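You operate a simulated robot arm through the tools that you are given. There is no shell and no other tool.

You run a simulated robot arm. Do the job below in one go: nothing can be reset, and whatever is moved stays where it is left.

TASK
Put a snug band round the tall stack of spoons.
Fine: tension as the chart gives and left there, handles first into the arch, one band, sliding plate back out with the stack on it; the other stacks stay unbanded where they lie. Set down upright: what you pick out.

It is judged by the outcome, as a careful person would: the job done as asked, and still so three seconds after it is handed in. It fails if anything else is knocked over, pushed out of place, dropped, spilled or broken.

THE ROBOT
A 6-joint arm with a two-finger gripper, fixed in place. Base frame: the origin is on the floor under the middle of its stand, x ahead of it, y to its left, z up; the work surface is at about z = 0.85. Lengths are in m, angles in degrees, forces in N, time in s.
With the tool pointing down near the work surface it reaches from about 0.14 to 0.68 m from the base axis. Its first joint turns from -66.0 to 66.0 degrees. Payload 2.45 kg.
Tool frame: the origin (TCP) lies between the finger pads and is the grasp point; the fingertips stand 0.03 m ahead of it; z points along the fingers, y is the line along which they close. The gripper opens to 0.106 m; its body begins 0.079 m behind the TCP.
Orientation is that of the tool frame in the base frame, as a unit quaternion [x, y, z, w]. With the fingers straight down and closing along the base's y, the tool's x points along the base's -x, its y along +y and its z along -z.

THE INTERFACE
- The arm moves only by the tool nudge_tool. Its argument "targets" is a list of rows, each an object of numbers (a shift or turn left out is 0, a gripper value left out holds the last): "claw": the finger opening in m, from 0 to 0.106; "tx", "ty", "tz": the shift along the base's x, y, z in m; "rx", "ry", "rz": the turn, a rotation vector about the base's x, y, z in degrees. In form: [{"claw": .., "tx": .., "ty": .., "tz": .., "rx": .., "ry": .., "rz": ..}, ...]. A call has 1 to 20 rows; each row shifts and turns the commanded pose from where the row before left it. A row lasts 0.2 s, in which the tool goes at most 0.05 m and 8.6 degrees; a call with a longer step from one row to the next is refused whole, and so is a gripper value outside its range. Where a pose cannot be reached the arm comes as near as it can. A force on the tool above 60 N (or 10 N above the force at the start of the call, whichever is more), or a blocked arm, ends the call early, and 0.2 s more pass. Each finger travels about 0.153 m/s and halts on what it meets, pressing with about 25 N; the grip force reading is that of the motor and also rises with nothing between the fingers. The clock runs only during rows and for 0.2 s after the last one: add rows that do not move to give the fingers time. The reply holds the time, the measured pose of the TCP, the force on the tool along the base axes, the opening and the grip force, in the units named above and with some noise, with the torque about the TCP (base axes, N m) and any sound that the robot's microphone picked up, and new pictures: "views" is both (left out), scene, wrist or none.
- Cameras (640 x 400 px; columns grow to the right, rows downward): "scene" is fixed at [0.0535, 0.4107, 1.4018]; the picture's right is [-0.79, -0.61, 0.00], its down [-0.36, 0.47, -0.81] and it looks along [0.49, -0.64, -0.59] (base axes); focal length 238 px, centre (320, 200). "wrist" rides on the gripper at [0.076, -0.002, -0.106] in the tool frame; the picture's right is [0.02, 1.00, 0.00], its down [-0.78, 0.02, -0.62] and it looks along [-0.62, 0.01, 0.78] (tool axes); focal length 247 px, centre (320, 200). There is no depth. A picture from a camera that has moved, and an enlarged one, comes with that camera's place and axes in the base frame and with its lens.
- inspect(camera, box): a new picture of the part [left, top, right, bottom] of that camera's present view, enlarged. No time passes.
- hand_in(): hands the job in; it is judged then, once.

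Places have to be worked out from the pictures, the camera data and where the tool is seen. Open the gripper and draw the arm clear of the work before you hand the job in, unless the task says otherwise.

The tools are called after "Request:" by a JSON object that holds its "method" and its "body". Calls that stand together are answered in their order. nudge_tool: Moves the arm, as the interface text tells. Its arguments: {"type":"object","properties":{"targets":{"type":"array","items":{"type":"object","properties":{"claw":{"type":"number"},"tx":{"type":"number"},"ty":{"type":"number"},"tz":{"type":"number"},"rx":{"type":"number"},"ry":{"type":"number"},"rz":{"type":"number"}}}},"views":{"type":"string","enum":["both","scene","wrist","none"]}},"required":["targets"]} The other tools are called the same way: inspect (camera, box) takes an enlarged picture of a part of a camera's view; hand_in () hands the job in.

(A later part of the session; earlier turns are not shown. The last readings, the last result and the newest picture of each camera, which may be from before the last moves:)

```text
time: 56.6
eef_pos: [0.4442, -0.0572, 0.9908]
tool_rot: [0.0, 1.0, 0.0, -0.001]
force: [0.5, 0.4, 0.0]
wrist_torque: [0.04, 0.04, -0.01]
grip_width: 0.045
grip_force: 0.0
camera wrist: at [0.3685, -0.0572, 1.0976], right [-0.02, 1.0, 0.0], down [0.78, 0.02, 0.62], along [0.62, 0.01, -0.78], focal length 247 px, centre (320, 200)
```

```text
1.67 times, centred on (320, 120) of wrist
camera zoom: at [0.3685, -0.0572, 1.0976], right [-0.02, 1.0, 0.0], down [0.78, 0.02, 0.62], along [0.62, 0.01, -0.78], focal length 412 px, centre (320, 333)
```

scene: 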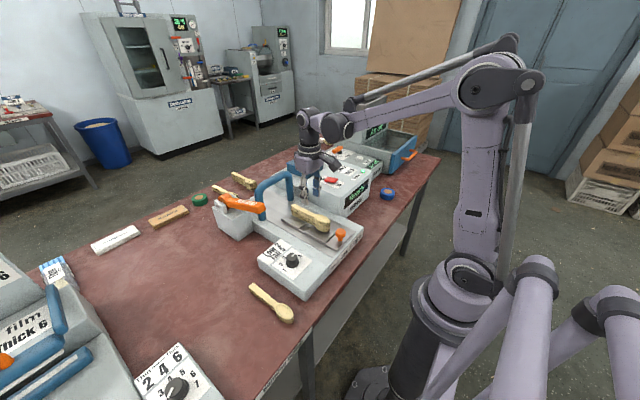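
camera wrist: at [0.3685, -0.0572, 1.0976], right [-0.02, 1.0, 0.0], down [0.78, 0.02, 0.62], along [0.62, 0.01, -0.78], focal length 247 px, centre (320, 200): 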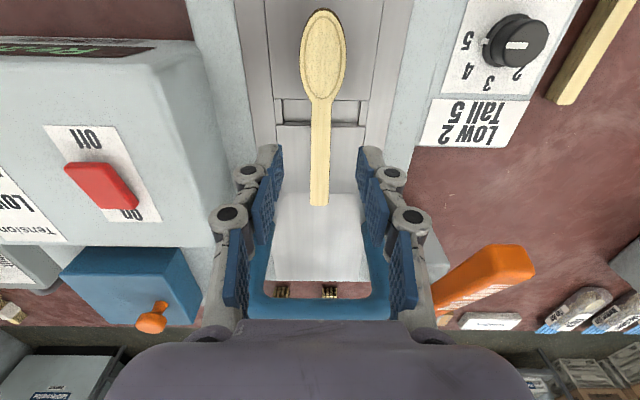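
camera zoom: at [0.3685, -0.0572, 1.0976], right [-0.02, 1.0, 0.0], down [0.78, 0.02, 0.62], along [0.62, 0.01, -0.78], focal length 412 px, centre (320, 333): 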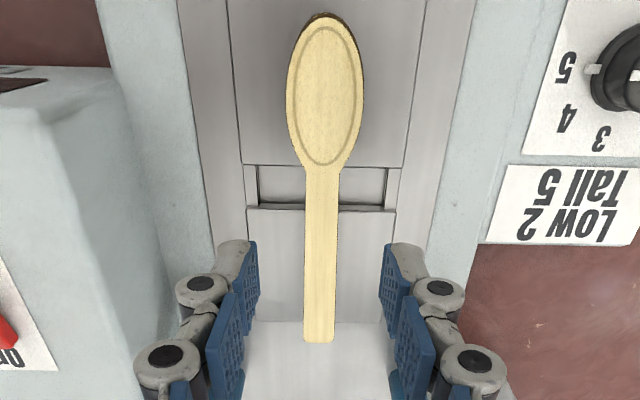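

The stack stands level on the plate, handles (+x) toward the arch, centred over the slot. Next I'll move back over the orange plate knob near (0.326, −0.053) and look at it closely.

Request:
{"method": "nudge_tool", "body": {"targets": [{"tx": -0.03, "tz": 0.01, "claw": 0.06}, {"tx": -0.04}, {"tx": -0.04}, {"tx": -0.008}, {}], "views": "both"}}

Request:
{"method": "inspect", "body": {"camera": "wrist", "box": [240, 0, 400, 160]}}

Request:
{"method": "inspect", "body": {"camera": "scene", "box": [300, 200, 380, 260]}}

```text
time: 57.8
eef_pos: [0.3272, -0.0575, 0.998]
tool_rot: [-0.001, 1.0, 0.0, 0.0]
force: [0.8, 1.0, 0.5]
wrist_torque: [0.0, 0.02, 0.01]
grip_width: 0.0597
grip_force: 0.1
camera wrist: at [0.251, -0.0585, 1.1051], right [-0.02, 1.0, 0.0], down [0.78, 0.02, 0.62], along [0.62, 0.01, -0.78], focal length 247 px, centre (320, 200)
```

scene: 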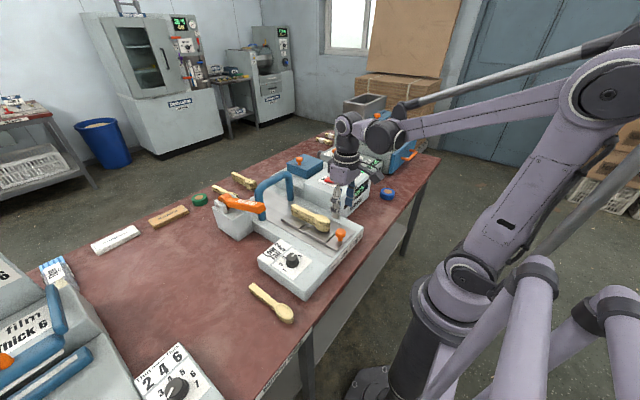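
wrist: 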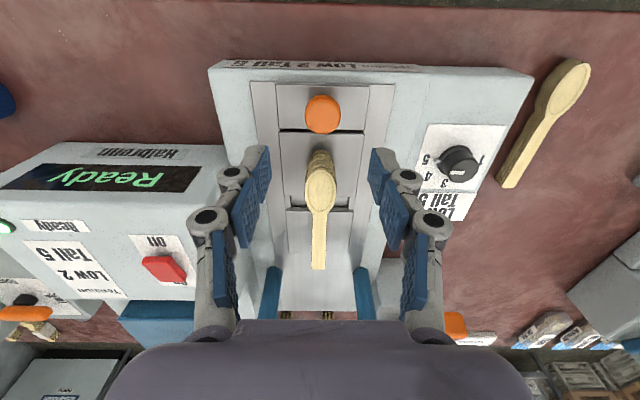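

```text
2.50 times, centred on (320, 80) of wrist
camera zoom: at [0.251, -0.0585, 1.1051], right [-0.02, 1.0, 0.0], down [0.78, 0.02, 0.62], along [0.62, 0.01, -0.78], focal length 617 px, centre (320, 500)
```

zoom: 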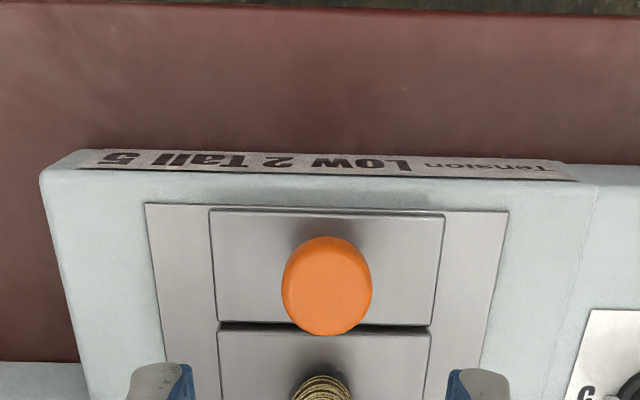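

```text
6.67 times, centred on (340, 230) of scene
camera zoom: at [0.0535, 0.4107, 1.4018], right [-0.79, -0.61, 0.0], down [-0.36, 0.47, -0.81], along [0.49, -0.64, -0.59], focal length 1589 px, centre (187, 0)
```

zoom: 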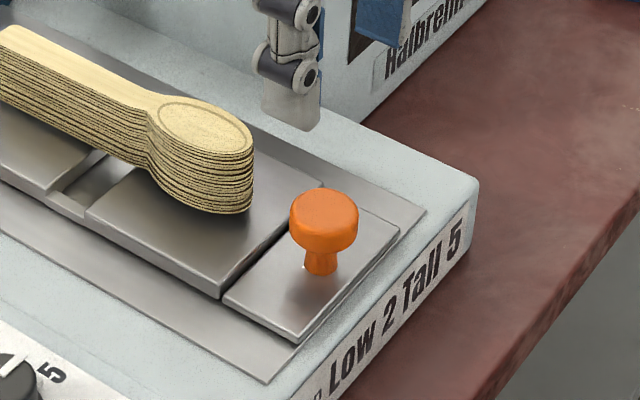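

The plate knob's head is at about (0.327, −0.0555), top z≈0.889, about 31 mm across. I'll descend with the fingers either side of it, clear of the bowls at x≥0.371, and close.

Request:
{"method": "nudge_tool", "body": {"targets": [{"claw": 0.06, "ty": 0.002, "tz": -0.03}, {"tz": -0.03}, {"tz": -0.025}, {"tz": -0.012}, {}, {"claw": 0.045}, {"claw": 0.02}, {"claw": 0.015}, {}], "views": "both"}}

Request:
{"method": "inspect", "body": {"camera": "scene", "box": [280, 180, 380, 260]}}

```text
time: 59.8
eef_pos: [0.3277, -0.0547, 0.9014]
tool_rot: [0.0, 1.0, -0.001, 0.0]
force: [0.5, -13.3, -3.4]
wrist_torque: [-0.29, 0.0, -0.01]
grip_width: 0.0306
grip_force: 45.0
camera wrist: at [0.2514, -0.0556, 1.0079], right [-0.02, 1.0, 0.0], down [0.78, 0.02, 0.62], along [0.62, 0.01, -0.78], focal length 247 px, centre (320, 200)
```

scene: 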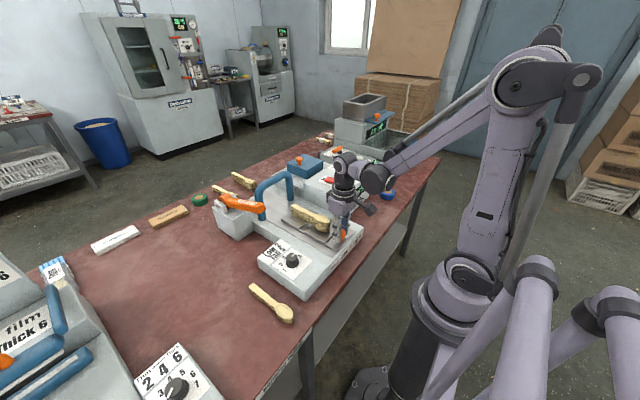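
wrist: 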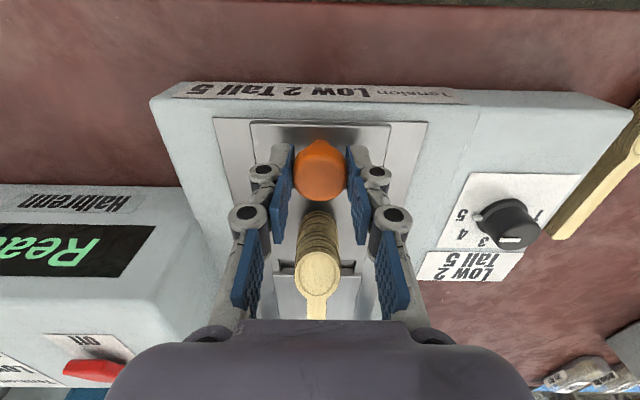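

```text
5.00 times, centred on (330, 220) of scene
camera zoom: at [0.0536, 0.4104, 1.4019], right [-0.79, -0.61, 0.0], down [-0.36, 0.47, -0.81], along [0.49, -0.64, -0.59], focal length 1192 px, centre (270, 100)
```

zoom: 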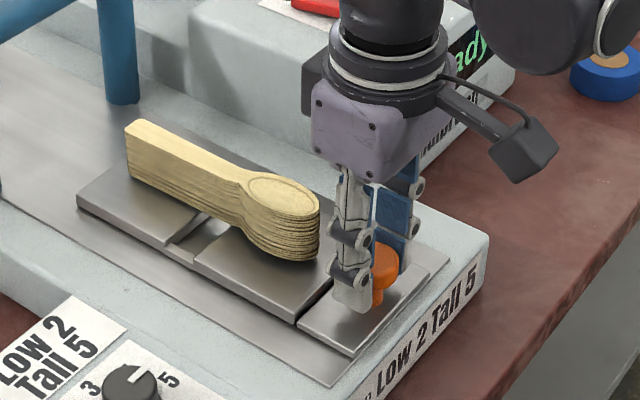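

The knob is held firmly. I'll relieve the small sideways load and push the plate slowly toward the arch, 5 cm first.

Request:
{"method": "nudge_tool", "body": {"targets": [{"ty": -0.001}, {"tx": 0.001}, {"tx": 0.002}, {"tx": 0.003}, {"tx": 0.004}, {"tx": 0.005}, {"tx": 0.005}, {"tx": 0.005}, {"tx": 0.005}, {"tx": 0.005}, {"tx": 0.005}, {"tx": 0.004}, {"tx": 0.003}, {"tx": 0.002}, {"tx": 0.001}, {}], "views": "both"}}

Request:
{"method": "inspect", "body": {"camera": "scene", "box": [250, 160, 370, 260]}}

```text
time: 63.2
eef_pos: [0.3776, -0.0541, 0.902]
tool_rot: [0.0, 1.0, -0.001, 0.0]
force: [1.9, -11.4, 12.7]
wrist_torque: [-0.19, 0.42, 0.01]
grip_width: 0.0307
grip_force: 45.3
camera wrist: at [0.3005, -0.0558, 1.0087], right [-0.02, 1.0, 0.0], down [0.78, 0.02, 0.62], along [0.62, 0.01, -0.78], focal length 247 px, centre (320, 200)
```

scene: 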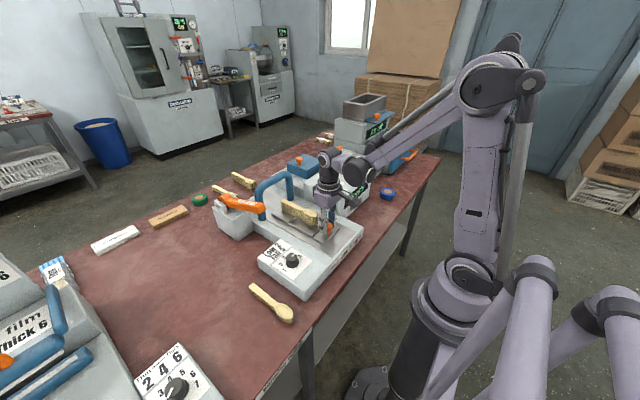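
wrist: 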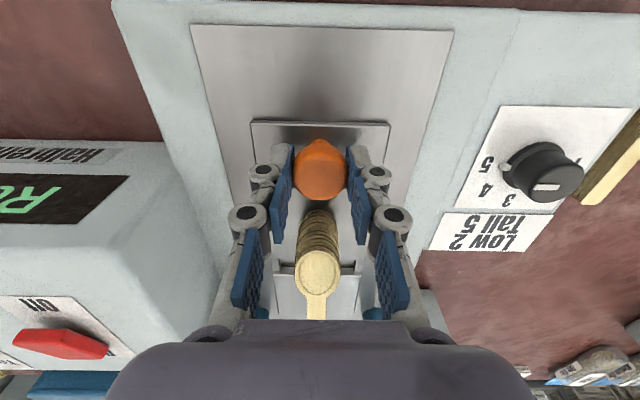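

```text
4.00 times, centred on (310, 210) of scene
camera zoom: at [0.0534, 0.4104, 1.4019], right [-0.79, -0.61, 0.0], down [-0.36, 0.47, -0.81], along [0.49, -0.64, -0.59], focal length 953 px, centre (360, 160)
```

zoom: 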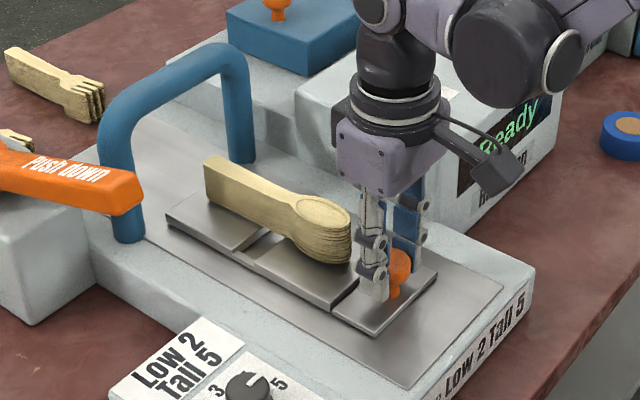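

The plate slides smoothly and the stack rides on it unchanged. Pushing on another 9 cm.

Request:
{"method": "nudge_tool", "body": {"targets": [{"tx": 0.001, "ty": -0.0005}, {"tx": 0.002}, {"tx": 0.003}, {"tx": 0.004}, {"tx": 0.005}, {"tx": 0.006}, {"tx": 0.006}, {"tx": 0.006}, {"tx": 0.006}, {"tx": 0.006}, {"tx": 0.006}, {"tx": 0.006}, {"tx": 0.006}, {"tx": 0.006}, {"tx": 0.006}, {"tx": 0.005}, {"tx": 0.004}, {"tx": 0.003}, {"tx": 0.002}, {}], "views": "both"}}

Request:
{"method": "inspect", "body": {"camera": "scene", "box": [230, 150, 350, 250]}}

```text
time: 67.4
eef_pos: [0.466, -0.0548, 0.9027]
tool_rot: [-0.001, 1.0, 0.0, 0.0]
force: [0.4, -4.5, -1.6]
wrist_torque: [-0.13, 0.05, 0.01]
grip_width: 0.0304
grip_force: 44.9
camera wrist: at [0.3895, -0.0561, 1.0085], right [-0.02, 1.0, 0.0], down [0.78, 0.02, 0.62], along [0.62, 0.01, -0.78], focal length 247 px, centre (320, 200)
```

scene: 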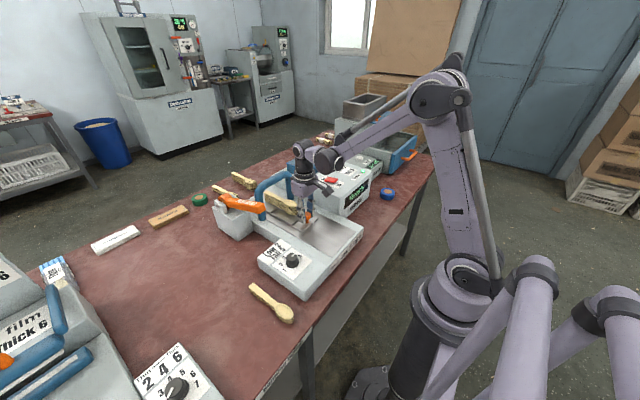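
wrist: 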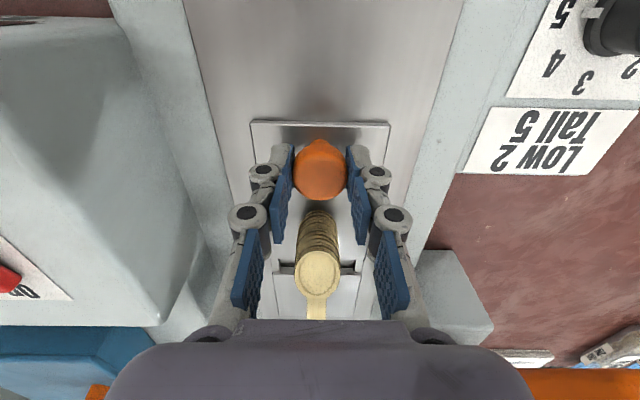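

```text
4.00 times, centred on (290, 200) of scene
camera zoom: at [0.0536, 0.4106, 1.4019], right [-0.79, -0.61, 0.0], down [-0.36, 0.47, -0.81], along [0.49, -0.64, -0.59], focal length 953 px, centre (440, 200)
```

zoom: 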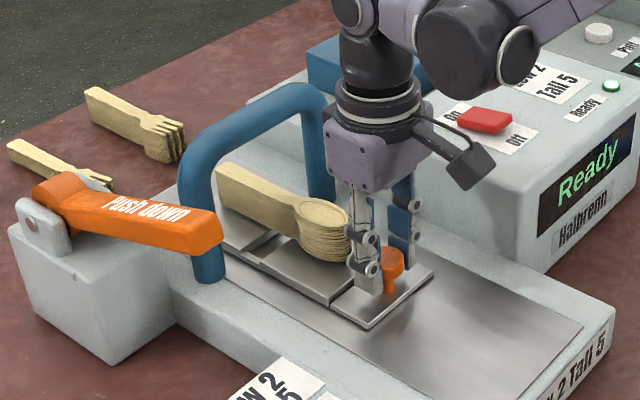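

The handles are entering the arch. I'll continue in small steps, feeling for the end stop near x≈0.495.

Request:
{"method": "nudge_tool", "body": {"targets": [{"tx": 0.001}, {"tx": 0.002}, {"tx": 0.003}, {"tx": 0.003}, {"tx": 0.003}, {"tx": 0.003}, {"tx": 0.003}, {"tx": 0.002}, {"tx": 0.001}, {}], "views": "none"}}

Request:
{"method": "nudge_tool", "body": {"targets": [{"tx": 0.001}, {"tx": 0.001}, {"tx": 0.001}, {}], "views": "both"}}

Request:
{"method": "inspect", "body": {"camera": "scene", "box": [230, 150, 350, 250]}}

```text
time: 69.6
eef_pos: [0.4868, -0.0557, 0.9024]
tool_rot: [0.0, 1.0, 0.0, 0.0]
force: [-0.8, -4.2, -2.2]
wrist_torque: [-0.18, 0.31, 0.03]
grip_width: 0.0305
grip_force: 45.2
```

```text
time: 70.6
eef_pos: [0.4887, -0.0541, 0.9026]
tool_rot: [-0.001, 1.0, 0.001, -0.002]
force: [-17.7, 0.0, 0.8]
wrist_torque: [-0.01, 0.03, 0.03]
grip_width: 0.0306
grip_force: 45.3
camera wrist: at [0.412, -0.0562, 1.0089], right [-0.02, 1.0, 0.0], down [0.79, 0.02, 0.62], along [0.62, 0.01, -0.79], focal length 247 px, centre (320, 200)
```

scene: 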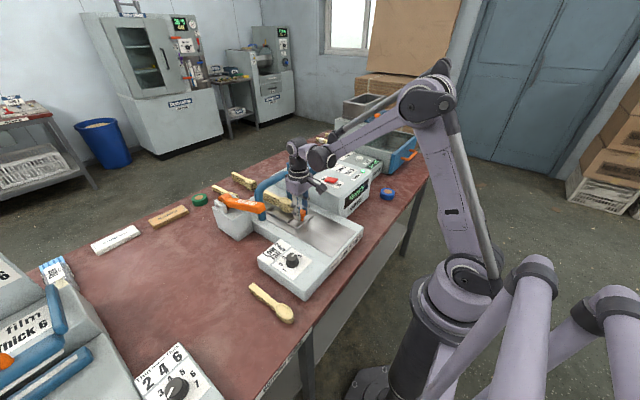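
wrist: 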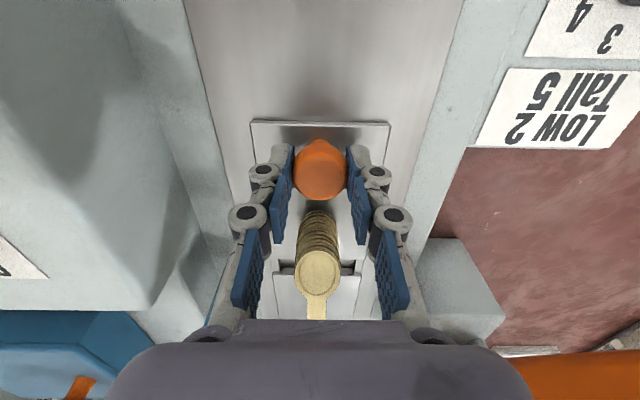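

```text
4.00 times, centred on (290, 200) of scene
camera zoom: at [0.0531, 0.4107, 1.4018], right [-0.79, -0.61, 0.0], down [-0.36, 0.47, -0.81], along [0.49, -0.64, -0.59], focal length 953 px, centre (440, 200)
```

zoom: 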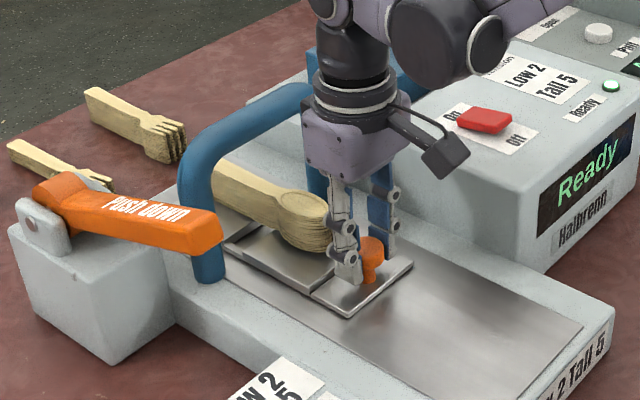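

A −17.7 N reaction along x suggests the stop. I'll press another millimetre to confirm it's a hard stop.

Request:
{"method": "nudge_tool", "body": {"targets": [{"tx": 0.0007}, {}], "views": "none"}}

```text
time: 71.2
eef_pos: [0.4877, -0.0551, 0.9011]
tool_rot: [0.0, 1.0, 0.0, -0.003]
force: [-24.8, 0.6, -9.1]
wrist_torque: [0.01, -0.42, 0.01]
grip_width: 0.0304
grip_force: 45.5
```

The position holds while the force rises, so the plate is at its end stop. I'll ease off slightly, open, and rise straight up.

Request:
{"method": "nudge_tool", "body": {"targets": [{"tx": -0.0008}, {"claw": 0.04}, {"claw": 0.055}, {"claw": 0.055}, {"tz": 0.02}, {"tz": 0.035}, {"tz": 0.04}, {"tz": 0.04}, {}], "views": "both"}}

Request:
{"method": "inspect", "body": {"camera": "scene", "box": [210, 150, 350, 250]}}

Request:
{"method": "inspect", "body": {"camera": "wrist", "box": [200, 0, 440, 300]}}

```text
time: 73.2
eef_pos: [0.4894, -0.0566, 1.036]
tool_rot: [-0.001, 1.0, 0.001, 0.0]
force: [0.8, 0.8, -0.3]
wrist_torque: [0.02, 0.0, -0.01]
grip_width: 0.055
grip_force: 0.1
camera wrist: at [0.4122, -0.0582, 1.1433], right [-0.02, 1.0, 0.0], down [0.78, 0.02, 0.62], along [0.62, 0.01, -0.78], focal length 247 px, centre (320, 200)
```

scene: 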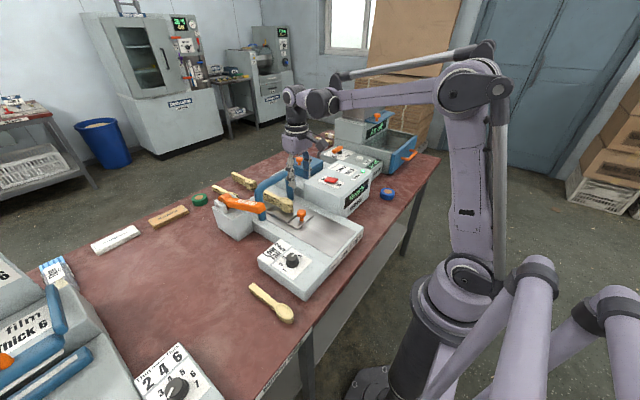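
wrist: 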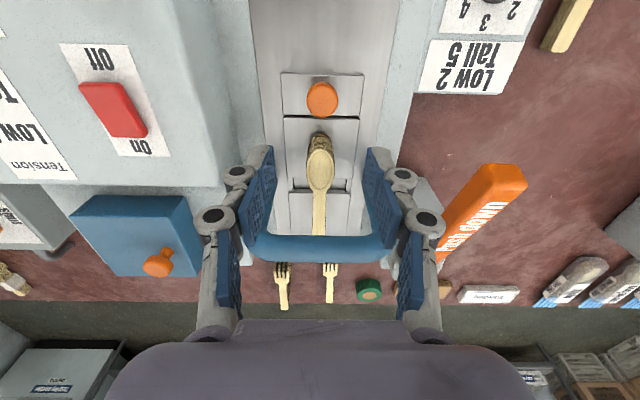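

```text
4.00 times, centred on (280, 200) of scene
camera zoom: at [0.0535, 0.4107, 1.4018], right [-0.79, -0.61, 0.0], down [-0.36, 0.47, -0.81], along [0.49, -0.64, -0.59], focal length 953 px, centre (480, 200)
```

zoom: 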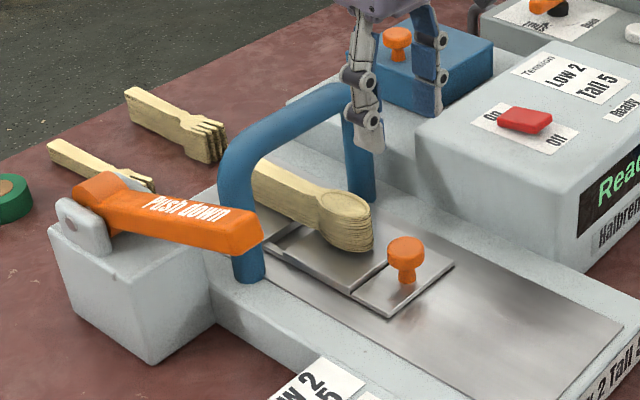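

```text
1.33 times, centred on (320, 150) of wrist
camera zoom: at [0.4122, -0.0582, 1.1433], right [-0.02, 1.0, 0.0], down [0.78, 0.02, 0.62], along [0.62, 0.01, -0.78], focal length 329 px, centre (320, 267)
```

zoom: 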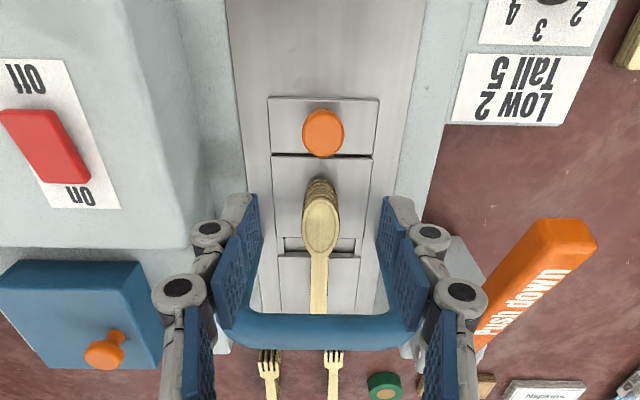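

The stack's handles are through the arch with the slot beneath it, and the plate is fully in. Now I'll close the fingers and go above the lever's free end near (0.53, 0.087) to push it down.

Request:
{"method": "nudge_tool", "body": {"targets": [{"tz": 0.035, "claw": 0.02}, {"ty": 0.036, "tx": 0.01, "claw": 0.0}, {"ty": 0.036, "tx": 0.01}, {"ty": 0.036, "tx": 0.01}, {"ty": 0.035, "tx": 0.01}, {}], "views": "both"}}

Request:
{"method": "inspect", "body": {"camera": "wrist", "box": [220, 80, 420, 330]}}

Request:
{"method": "inspect", "body": {"camera": "scene", "box": [190, 120, 330, 250]}}

```text
time: 74.6
eef_pos: [0.5312, 0.0892, 1.0703]
tool_rot: [0.0, 1.0, 0.0, 0.0]
force: [0.1, -0.2, -0.3]
wrist_torque: [-0.03, 0.0, 0.0]
grip_width: 0.0
grip_force: 24.7
camera wrist: at [0.4545, 0.0884, 1.1767], right [-0.02, 1.0, 0.0], down [0.78, 0.02, 0.62], along [0.62, 0.01, -0.78], focal length 247 px, centre (320, 200)
```

scene: 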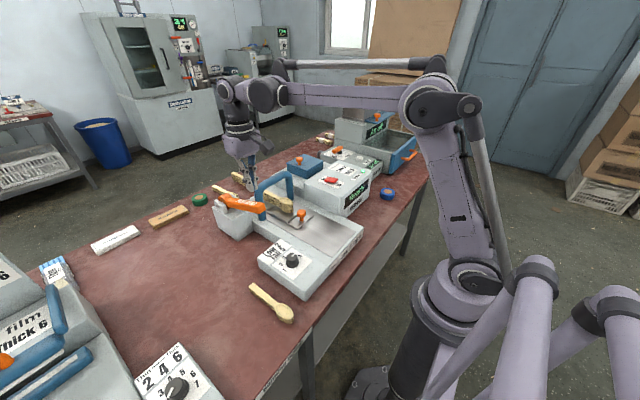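
wrist: 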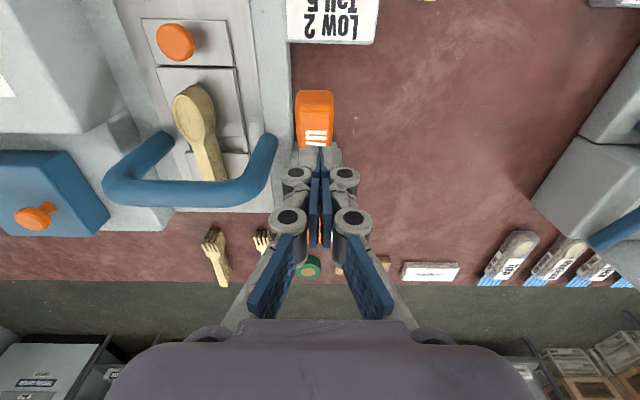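

```text
1.60 times, centred on (320, 205) of wrist
camera zoom: at [0.4545, 0.0884, 1.1767], right [-0.02, 1.0, 0.0], down [0.78, 0.02, 0.62], along [0.62, 0.01, -0.78], focal length 395 px, centre (320, 192)
```

zoom: 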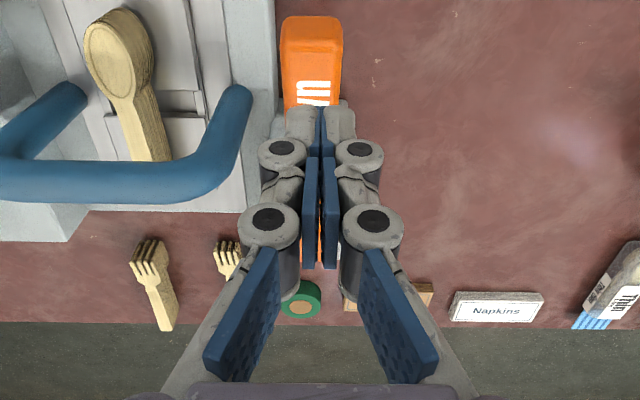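

```text
3.08 times, centred on (260, 185) of scene
camera zoom: at [0.0535, 0.4107, 1.4018], right [-0.79, -0.61, 0.0], down [-0.36, 0.47, -0.81], along [0.49, -0.64, -0.59], focal length 733 px, centre (505, 246)
```

zoom: 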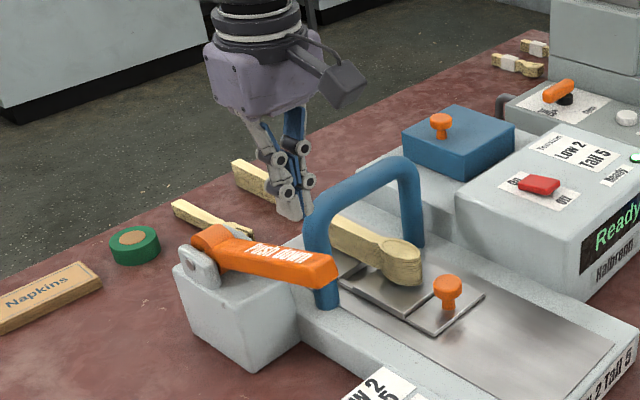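

The closed fingers are over the lever near its free end (lever centreline y≈0.085). Lowering to just above it, then pressing.

Request:
{"method": "nudge_tool", "body": {"targets": [{"ty": -0.004, "tz": -0.025}, {"tz": -0.02}, {"tz": -0.005}, {}], "views": "both"}}

Request:
{"method": "inspect", "body": {"camera": "scene", "box": [190, 140, 310, 260]}}

```text
time: 75.6
eef_pos: [0.5315, 0.0846, 1.021]
tool_rot: [0.0, 1.0, 0.0, 0.0]
force: [0.3, -0.4, 1.8]
wrist_torque: [0.03, 0.07, 0.04]
grip_width: 0.0058
grip_force: 28.5
camera wrist: at [0.4549, 0.0839, 1.1279], right [-0.02, 1.0, 0.0], down [0.78, 0.02, 0.62], along [0.62, 0.01, -0.78], focal length 247 px, centre (320, 200)
```

scene: 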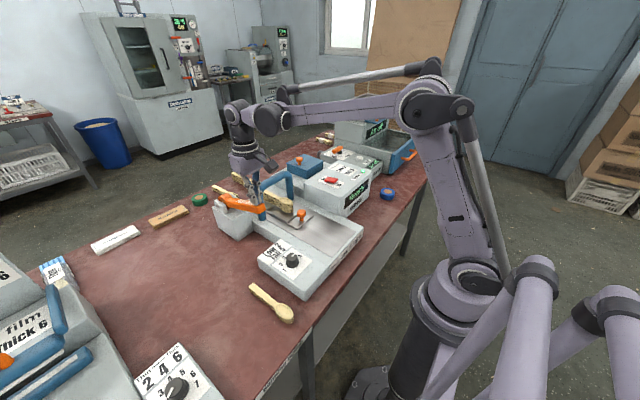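
wrist: 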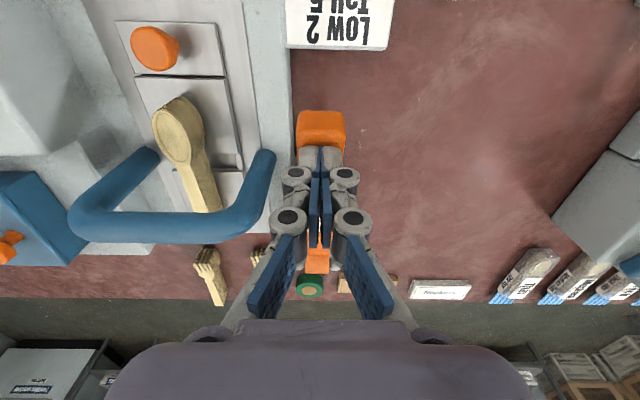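

```text
3.33 times, centred on (250, 200) of scene
camera zoom: at [0.0535, 0.4107, 1.4018], right [-0.79, -0.61, 0.0], down [-0.36, 0.47, -0.81], along [0.49, -0.64, -0.59], focal length 794 px, centre (553, 200)
```

zoom: 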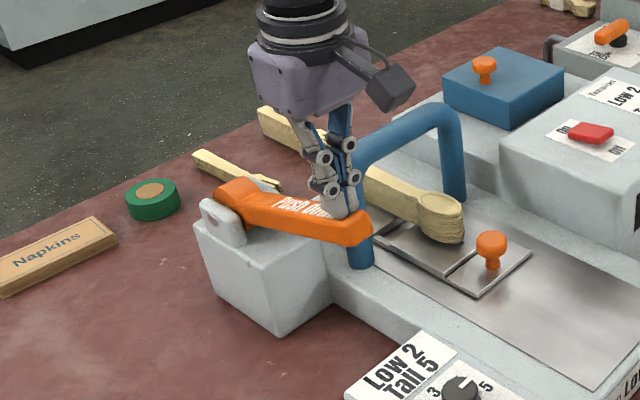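

The fingertips have just touched the lever (z force rising). Pressing down progressively.

Request:
{"method": "nudge_tool", "body": {"targets": [{"tz": -0.004}, {"tz": -0.004}, {"tz": -0.004}, {"tz": -0.004}, {}], "views": "both"}}

Request:
{"method": "inspect", "body": {"camera": "scene", "box": [190, 140, 310, 260]}}

```text
time: 76.8
eef_pos: [0.53, 0.0842, 1.0059]
tool_rot: [-0.001, 1.0, 0.0, 0.0]
force: [-1.8, -0.4, 3.2]
wrist_torque: [0.0, 0.05, 0.02]
grip_width: 0.0061
grip_force: 28.6
camera wrist: at [0.4533, 0.0833, 1.1122], right [-0.02, 1.0, 0.0], down [0.78, 0.02, 0.62], along [0.62, 0.01, -0.78], focal length 247 px, centre (320, 200)
```

scene: 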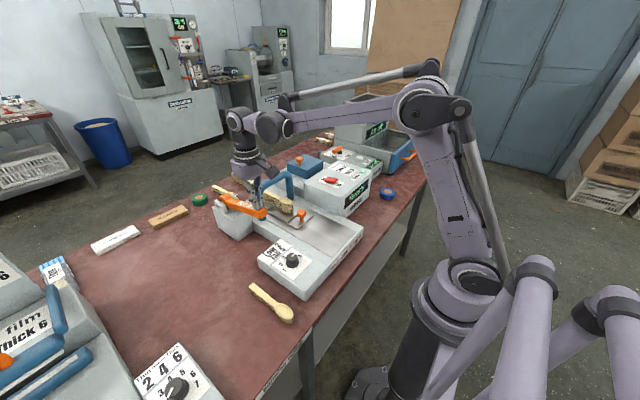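
wrist: 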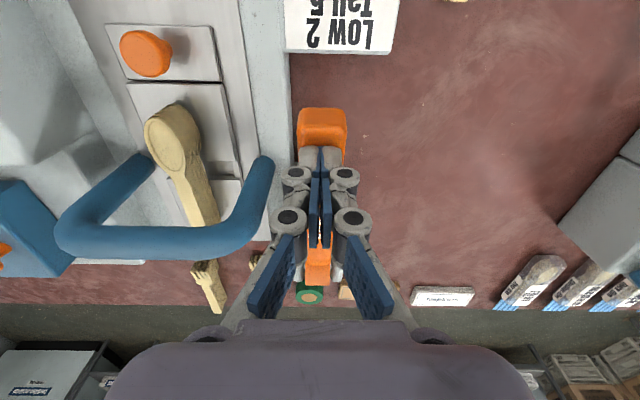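

```text
3.33 times, centred on (250, 200) of scene
camera zoom: at [0.0535, 0.4107, 1.4018], right [-0.79, -0.61, 0.0], down [-0.36, 0.47, -0.81], along [0.49, -0.64, -0.59], focal length 794 px, centre (553, 200)
```

zoom: 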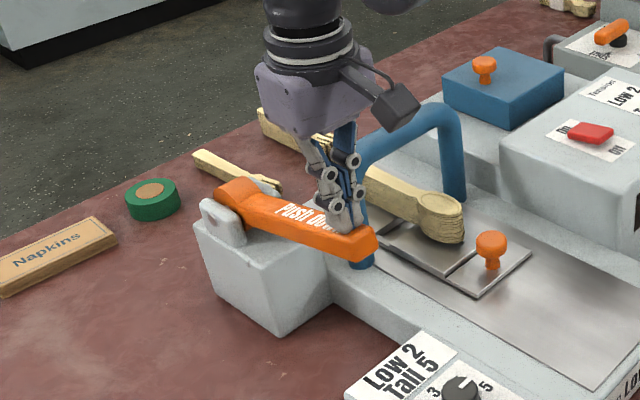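

The lever is moving down against light resistance (about 3 N). Continuing.

Request:
{"method": "nudge_tool", "body": {"targets": [{"tz": -0.005}, {"tz": -0.005}, {"tz": -0.005}, {"tz": -0.005}, {}], "views": "none"}}

Request:
{"method": "nudge_tool", "body": {"targets": [{"tz": -0.004}, {"tz": -0.004}, {"tz": -0.004}, {}], "views": "both"}}

Request:
{"method": "inspect", "body": {"camera": "scene", "box": [190, 140, 310, 260]}}

```text
time: 78.0
eef_pos: [0.5302, 0.0849, 0.9865]
tool_rot: [0.0, 1.0, 0.0, 0.0]
force: [0.2, 0.2, 0.1]
wrist_torque: [-0.01, -0.01, -0.01]
grip_width: 0.0
grip_force: 28.9
```

```text
time: 79.0
eef_pos: [0.5289, 0.0834, 0.978]
tool_rot: [0.0, 1.0, 0.0, 0.001]
force: [-0.7, 0.8, 22.4]
wrist_torque: [0.03, 0.29, 0.04]
grip_width: 0.006
grip_force: 28.9
stopped in row 4: the force on the tool passed its limit at 61 N (the readings are from after the stop); the commanded pose is now the measured one
camera wrist: at [0.4528, 0.0828, 1.0848], right [-0.02, 1.0, 0.0], down [0.78, 0.02, 0.62], along [0.62, 0.01, -0.78], focal length 247 px, centre (320, 200)
```

scene: 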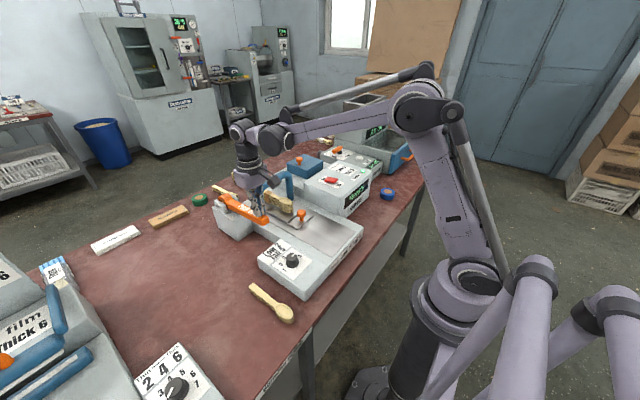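
wrist: 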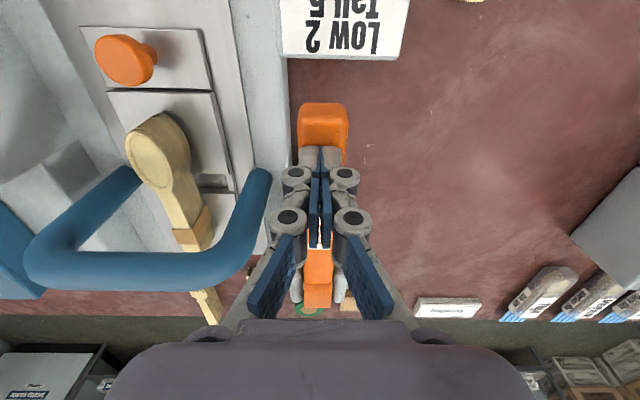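

```text
3.33 times, centred on (250, 200) of scene
camera zoom: at [0.0531, 0.4107, 1.4019], right [-0.79, -0.61, 0.0], down [-0.36, 0.47, -0.81], along [0.49, -0.64, -0.59], focal length 794 px, centre (553, 200)
```

zoom: 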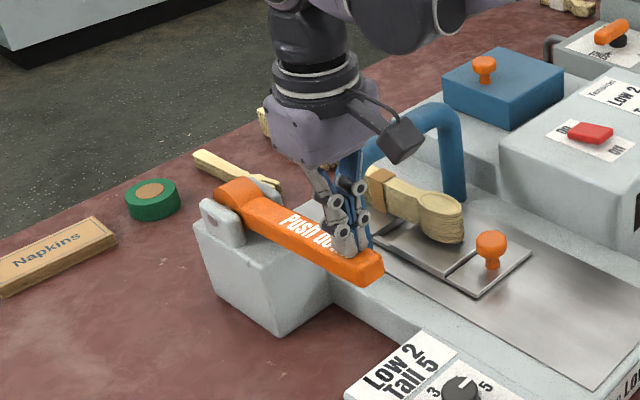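

The lever bottomed out (60 N limit) and a paper band is now visible round the handles inside the arch. I'll raise the tool off the lever without pressing again, and check the machine's display.

Request:
{"method": "nudge_tool", "body": {"targets": [{"tz": 0.01}, {"tz": 0.02}, {"tz": 0.03}, {"tz": 0.04}, {}], "views": "both"}}

Request:
{"method": "inspect", "body": {"camera": "scene", "box": [200, 140, 380, 260]}}

Request:
{"method": "inspect", "body": {"camera": "wrist", "box": [40, 0, 280, 240]}}

```text
time: 80.2
eef_pos: [0.5291, 0.0839, 1.0763]
tool_rot: [0.0, 1.0, 0.001, 0.001]
force: [0.3, 0.0, 1.0]
wrist_torque: [0.01, 0.01, 0.0]
grip_width: 0.0001
grip_force: 28.8
camera wrist: at [0.4523, 0.0828, 1.1825], right [-0.02, 1.0, 0.0], down [0.78, 0.02, 0.62], along [0.62, 0.01, -0.78], focal length 247 px, centre (320, 200)
```

scene: 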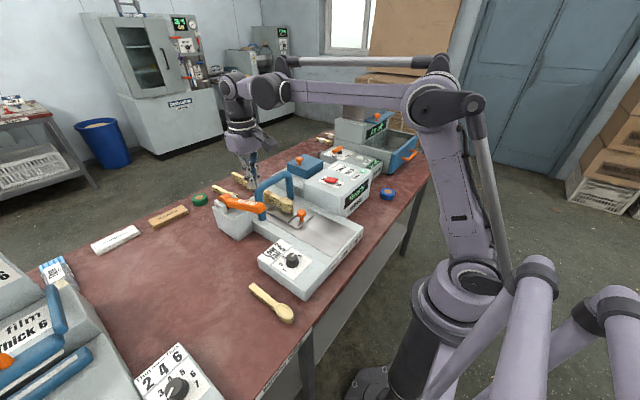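
wrist: 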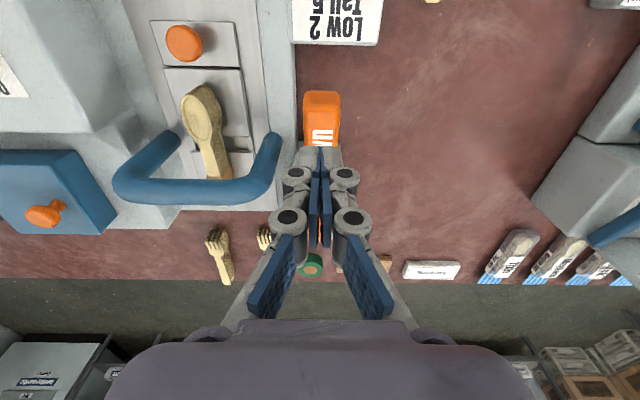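

```text
3.33 times, centred on (290, 200) of scene
camera zoom: at [0.0535, 0.4107, 1.4018], right [-0.79, -0.61, 0.0], down [-0.36, 0.47, -0.81], along [0.49, -0.64, -0.59], focal length 794 px, centre (420, 200)
```

zoom: 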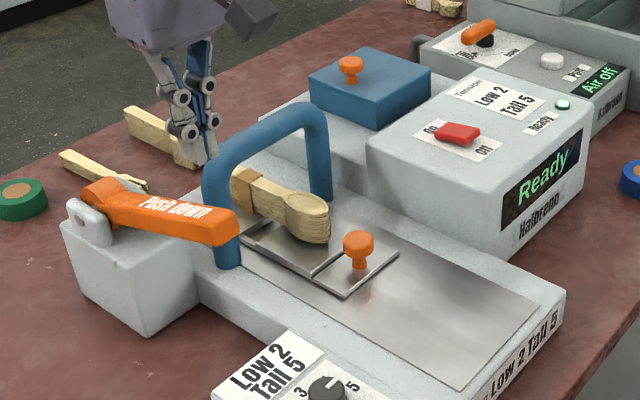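

```text
1.67 times, centred on (160, 120) of wrist
camera zoom: at [0.4523, 0.0828, 1.1825], right [-0.02, 1.0, 0.0], down [0.78, 0.02, 0.62], along [0.62, 0.01, -0.78], focal length 412 px, centre (587, 333)
```

zoom: 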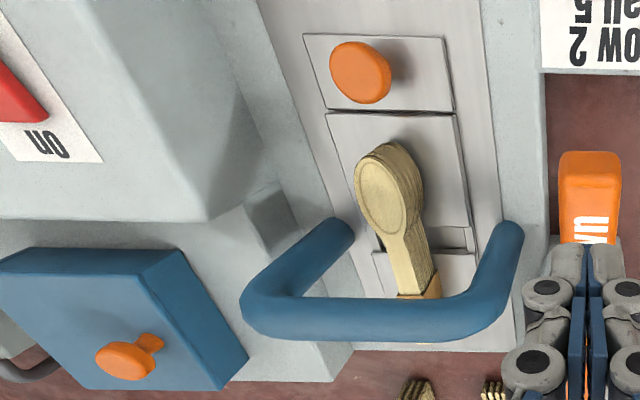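

The lever has sprung back up, one brown band sits round the handles, and the machine still reads Ready. Now back to the plate knob at about (0.488, −0.0555) to draw the plate out.

Request:
{"method": "nudge_tool", "body": {"targets": [{"tx": -0.01, "ty": -0.035, "claw": 0.03}, {"tx": -0.01, "ty": -0.035, "claw": 0.06}, {"tx": -0.01, "ty": -0.035}, {"tx": -0.011, "ty": -0.0345}, {"tz": -0.03}, {"tz": -0.02}, {}], "views": "both"}}

Request:
{"method": "inspect", "body": {"camera": "wrist", "box": [220, 20, 420, 260]}}

```text
time: 81.8
eef_pos: [0.4896, -0.0546, 1.0284]
tool_rot: [0.0, 1.0, 0.0, 0.001]
force: [0.2, 0.5, 0.8]
wrist_torque: [0.0, 0.0, 0.01]
grip_width: 0.06
grip_force: 0.0
camera wrist: at [0.4134, -0.0557, 1.1335], right [-0.02, 1.0, 0.0], down [0.78, 0.02, 0.62], along [0.62, 0.01, -0.78], focal length 247 px, centre (320, 200)
```

scene: 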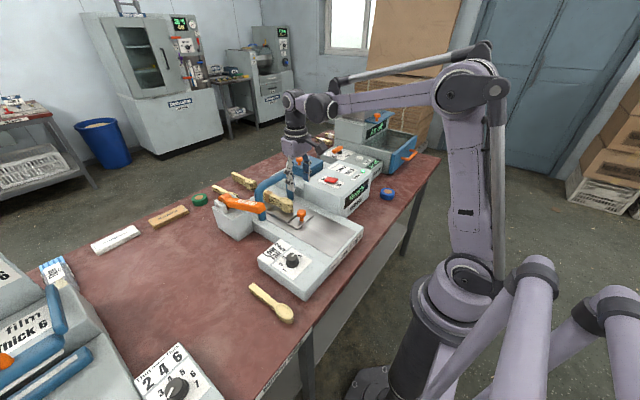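
wrist: 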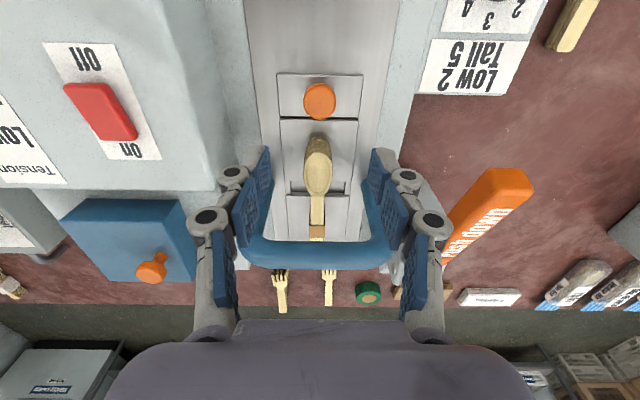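

```text
1.67 times, centred on (320, 140) of wrist
camera zoom: at [0.4134, -0.0557, 1.1335], right [-0.02, 1.0, 0.0], down [0.78, 0.02, 0.62], along [0.62, 0.01, -0.78], focal length 412 px, centre (320, 300)
```

zoom: 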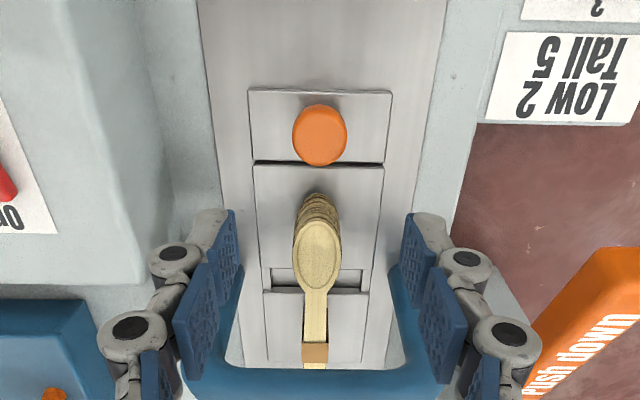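

The knob is at about (0.4865, −0.055), and the band sits on the handles over the far block. Descending and gripping the knob.

Request:
{"method": "nudge_tool", "body": {"targets": [{"tx": -0.002, "tz": -0.03}, {"tz": -0.035}, {"tz": -0.035}, {"tz": -0.02}, {"tz": -0.006}, {}, {"claw": 0.045}, {"claw": 0.02}, {"claw": 0.015}, {}], "views": "both"}}

Request:
{"method": "inspect", "body": {"camera": "scene", "box": [230, 150, 350, 250]}}

```text
time: 84.0
eef_pos: [0.487, -0.0548, 0.8995]
tool_rot: [-0.001, 1.0, 0.0, 0.001]
force: [-0.9, 2.6, 0.0]
wrist_torque: [0.04, 0.06, -0.01]
grip_width: 0.0306
grip_force: 45.0
camera wrist: at [0.4108, -0.0561, 1.0066], right [-0.02, 1.0, 0.0], down [0.78, 0.02, 0.62], along [0.62, 0.01, -0.78], focal length 247 px, centre (320, 200)
```

scene: 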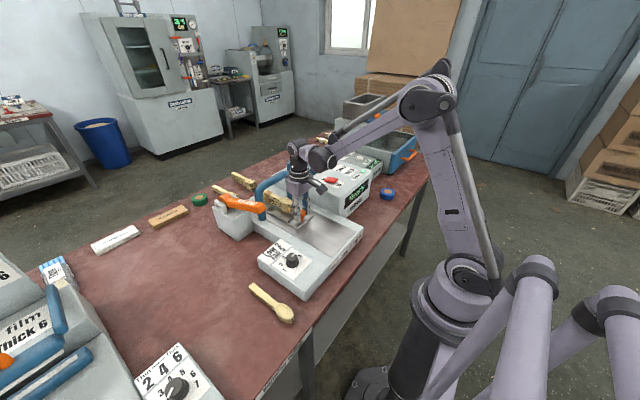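
wrist: 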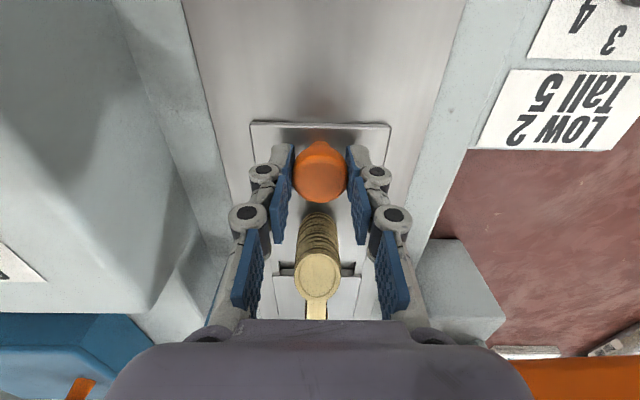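

```text
4.00 times, centred on (290, 200) of scene
camera zoom: at [0.0535, 0.4108, 1.4018], right [-0.79, -0.61, 0.0], down [-0.36, 0.47, -0.81], along [0.49, -0.64, -0.59], focal length 953 px, centre (440, 200)
```

zoom: 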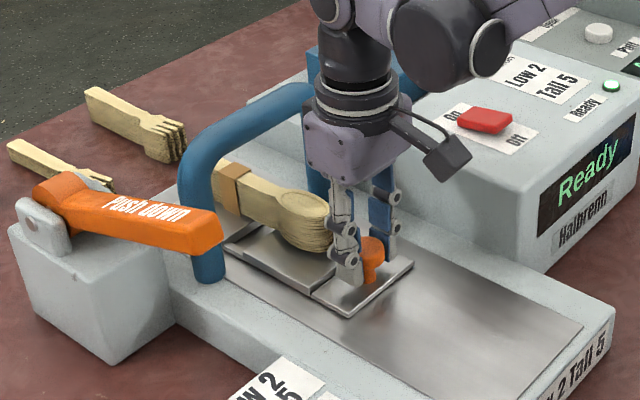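

Gripped. Pulling the plate slowly back out, 4–5 mm per row, watching that the banded stack rides along.

Request:
{"method": "nudge_tool", "body": {"targets": [{"tx": -0.001}, {"tx": -0.002}, {"tx": -0.003}, {"tx": -0.004}, {"tx": -0.005}, {"tx": -0.005}, {"tx": -0.005}, {"tx": -0.005}, {"tx": -0.005}, {"tx": -0.005}, {"tx": -0.005}, {"tx": -0.004}, {"tx": -0.003}, {"tx": -0.002}, {"tx": -0.001}, {}], "views": "both"}}

Request:
{"method": "inspect", "body": {"camera": "scene", "box": [230, 150, 350, 250]}}

```text
time: 87.4
eef_pos: [0.4325, -0.0543, 0.9005]
tool_rot: [-0.001, 1.0, 0.001, 0.0]
force: [0.8, 14.7, -39.6]
wrist_torque: [0.19, 0.13, 0.1]
grip_width: 0.0304
grip_force: 44.8
camera wrist: at [0.3559, -0.0565, 1.0076], right [-0.02, 1.0, 0.0], down [0.78, 0.02, 0.62], along [0.62, 0.02, -0.78], focal length 247 px, centre (320, 200)
```

scene: 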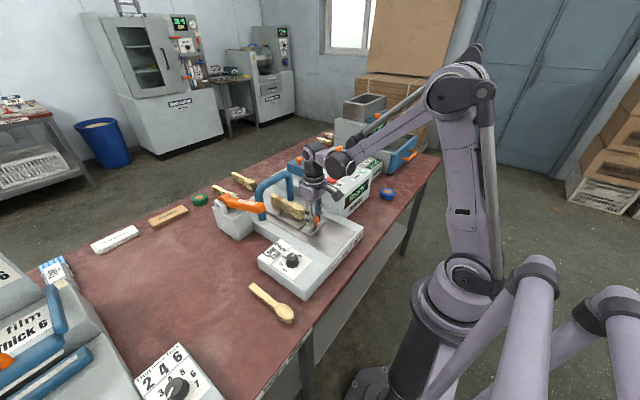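
wrist: 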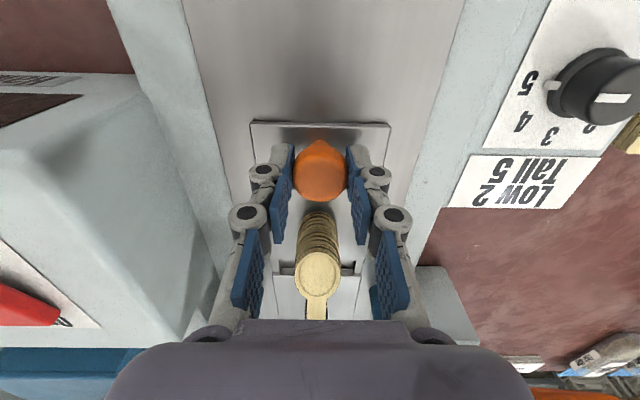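

```text
4.00 times, centred on (290, 200) of scene
camera zoom: at [0.0541, 0.411, 1.4017], right [-0.79, -0.61, 0.0], down [-0.36, 0.47, -0.81], along [0.49, -0.64, -0.59], focal length 953 px, centre (440, 200)
```

zoom: 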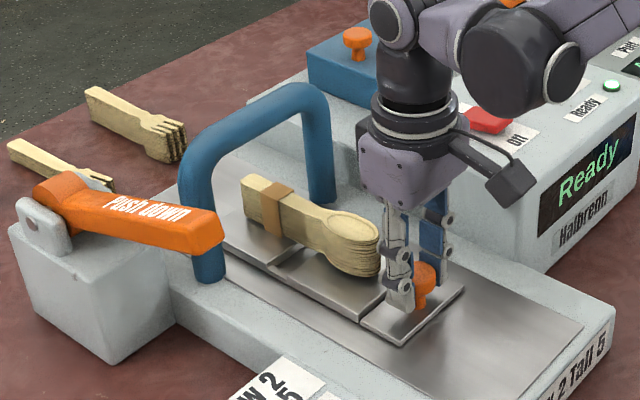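

The banded stack comes out with the plate. I'll relieve the vertical load (1 mm down, 0.5 mm toward +y) and continue pulling.

Request:
{"method": "nudge_tool", "body": {"targets": [{"tz": -0.0008, "ty": 0.0005}, {"tx": -0.001}, {"tx": -0.002}, {"tx": -0.003}, {"tx": -0.004}, {"tx": -0.005}, {"tx": -0.005}, {"tx": -0.005}, {"tx": -0.005}, {"tx": -0.005}, {"tx": -0.005}, {"tx": -0.005}, {"tx": -0.004}, {"tx": -0.003}, {"tx": -0.002}, {"tx": -0.001}, {}], "views": "none"}}

Request:
{"method": "nudge_tool", "body": {"targets": [{"tx": -0.001}, {"tx": -0.002}, {"tx": -0.003}, {"tx": -0.004}, {"tx": -0.005}, {"tx": -0.005}, {"tx": -0.005}, {"tx": -0.005}, {"tx": -0.005}, {"tx": -0.003}, {"tx": -0.002}, {"tx": -0.001}, {}], "views": "both"}}

```text
time: 91.0
eef_pos: [0.3777, -0.0547, 0.8986]
tool_rot: [-0.001, 1.0, 0.0, 0.001]
force: [1.3, -4.8, 5.1]
wrist_torque: [-0.12, -0.11, -0.01]
grip_width: 0.0305
grip_force: 44.9
```

```text
time: 93.8
eef_pos: [0.3348, -0.0549, 0.8993]
tool_rot: [-0.001, 1.0, 0.0, 0.0]
force: [0.1, 3.2, -27.2]
wrist_torque: [0.1, 0.0, 0.01]
grip_width: 0.0304
grip_force: 45.1
camera wrist: at [0.2585, -0.0562, 1.0067], right [-0.02, 1.0, 0.0], down [0.78, 0.02, 0.62], along [0.62, 0.01, -0.78], focal length 247 px, centre (320, 200)
```

scene: 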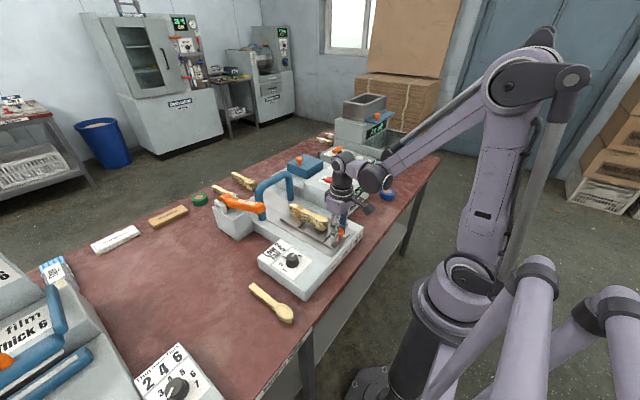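
wrist: 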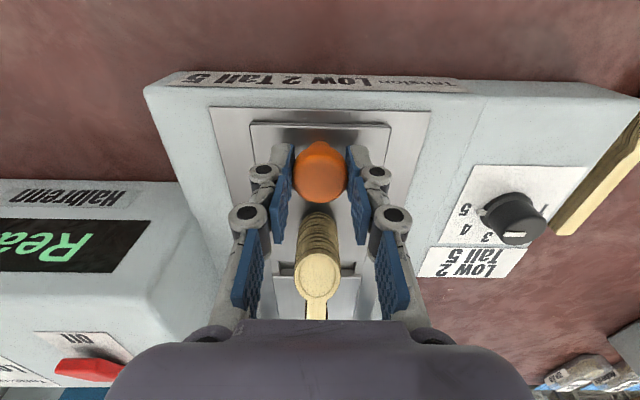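

About 7 mm remain to the plate's original out position. Continuing in small steps until I feel the out stop.

Request:
{"method": "nudge_tool", "body": {"targets": [{"tz": -0.0006}, {"tx": -0.001}, {"tx": -0.0015}, {"tx": -0.0015}, {"tx": -0.0015}, {"tx": -0.001}, {}], "views": "none"}}

Request:
{"method": "nudge_tool", "body": {"targets": [{"tx": -0.001}, {}], "views": "none"}}

Request:
{"method": "nudge_tool", "body": {"targets": [{"tx": -0.001}, {}], "views": "none"}}

```text
time: 95.4
eef_pos: [0.3291, -0.0556, 0.8994]
tool_rot: [0.0, 1.0, 0.0, 0.002]
force: [0.5, -3.3, 34.3]
wrist_torque: [-0.07, -0.25, 0.0]
grip_width: 0.0304
grip_force: 44.9
```

```text
time: 96.0
eef_pos: [0.3289, -0.0552, 0.8989]
tool_rot: [0.0, 1.0, 0.0, 0.0]
force: [0.3, -3.6, 34.0]
wrist_torque: [-0.1, -0.11, -0.01]
grip_width: 0.0304
grip_force: 45.1
```

```text
time: 96.6
eef_pos: [0.3269, -0.0548, 0.8989]
tool_rot: [0.0, 1.0, -0.001, 0.001]
force: [2.6, -6.1, 31.2]
wrist_torque: [-0.08, 0.16, 0.01]
grip_width: 0.0303
grip_force: 44.8
```

Request:
{"method": "nudge_tool", "body": {"targets": [{"tz": 0.0006}, {"tx": -0.001}, {}], "views": "none"}}

```text
time: 97.4
eef_pos: [0.327, -0.0561, 0.9001]
tool_rot: [-0.001, 1.0, 0.001, 0.001]
force: [10.8, -4.8, -38.7]
wrist_torque: [-0.06, -0.08, 0.03]
grip_width: 0.0305
grip_force: 45.2
```

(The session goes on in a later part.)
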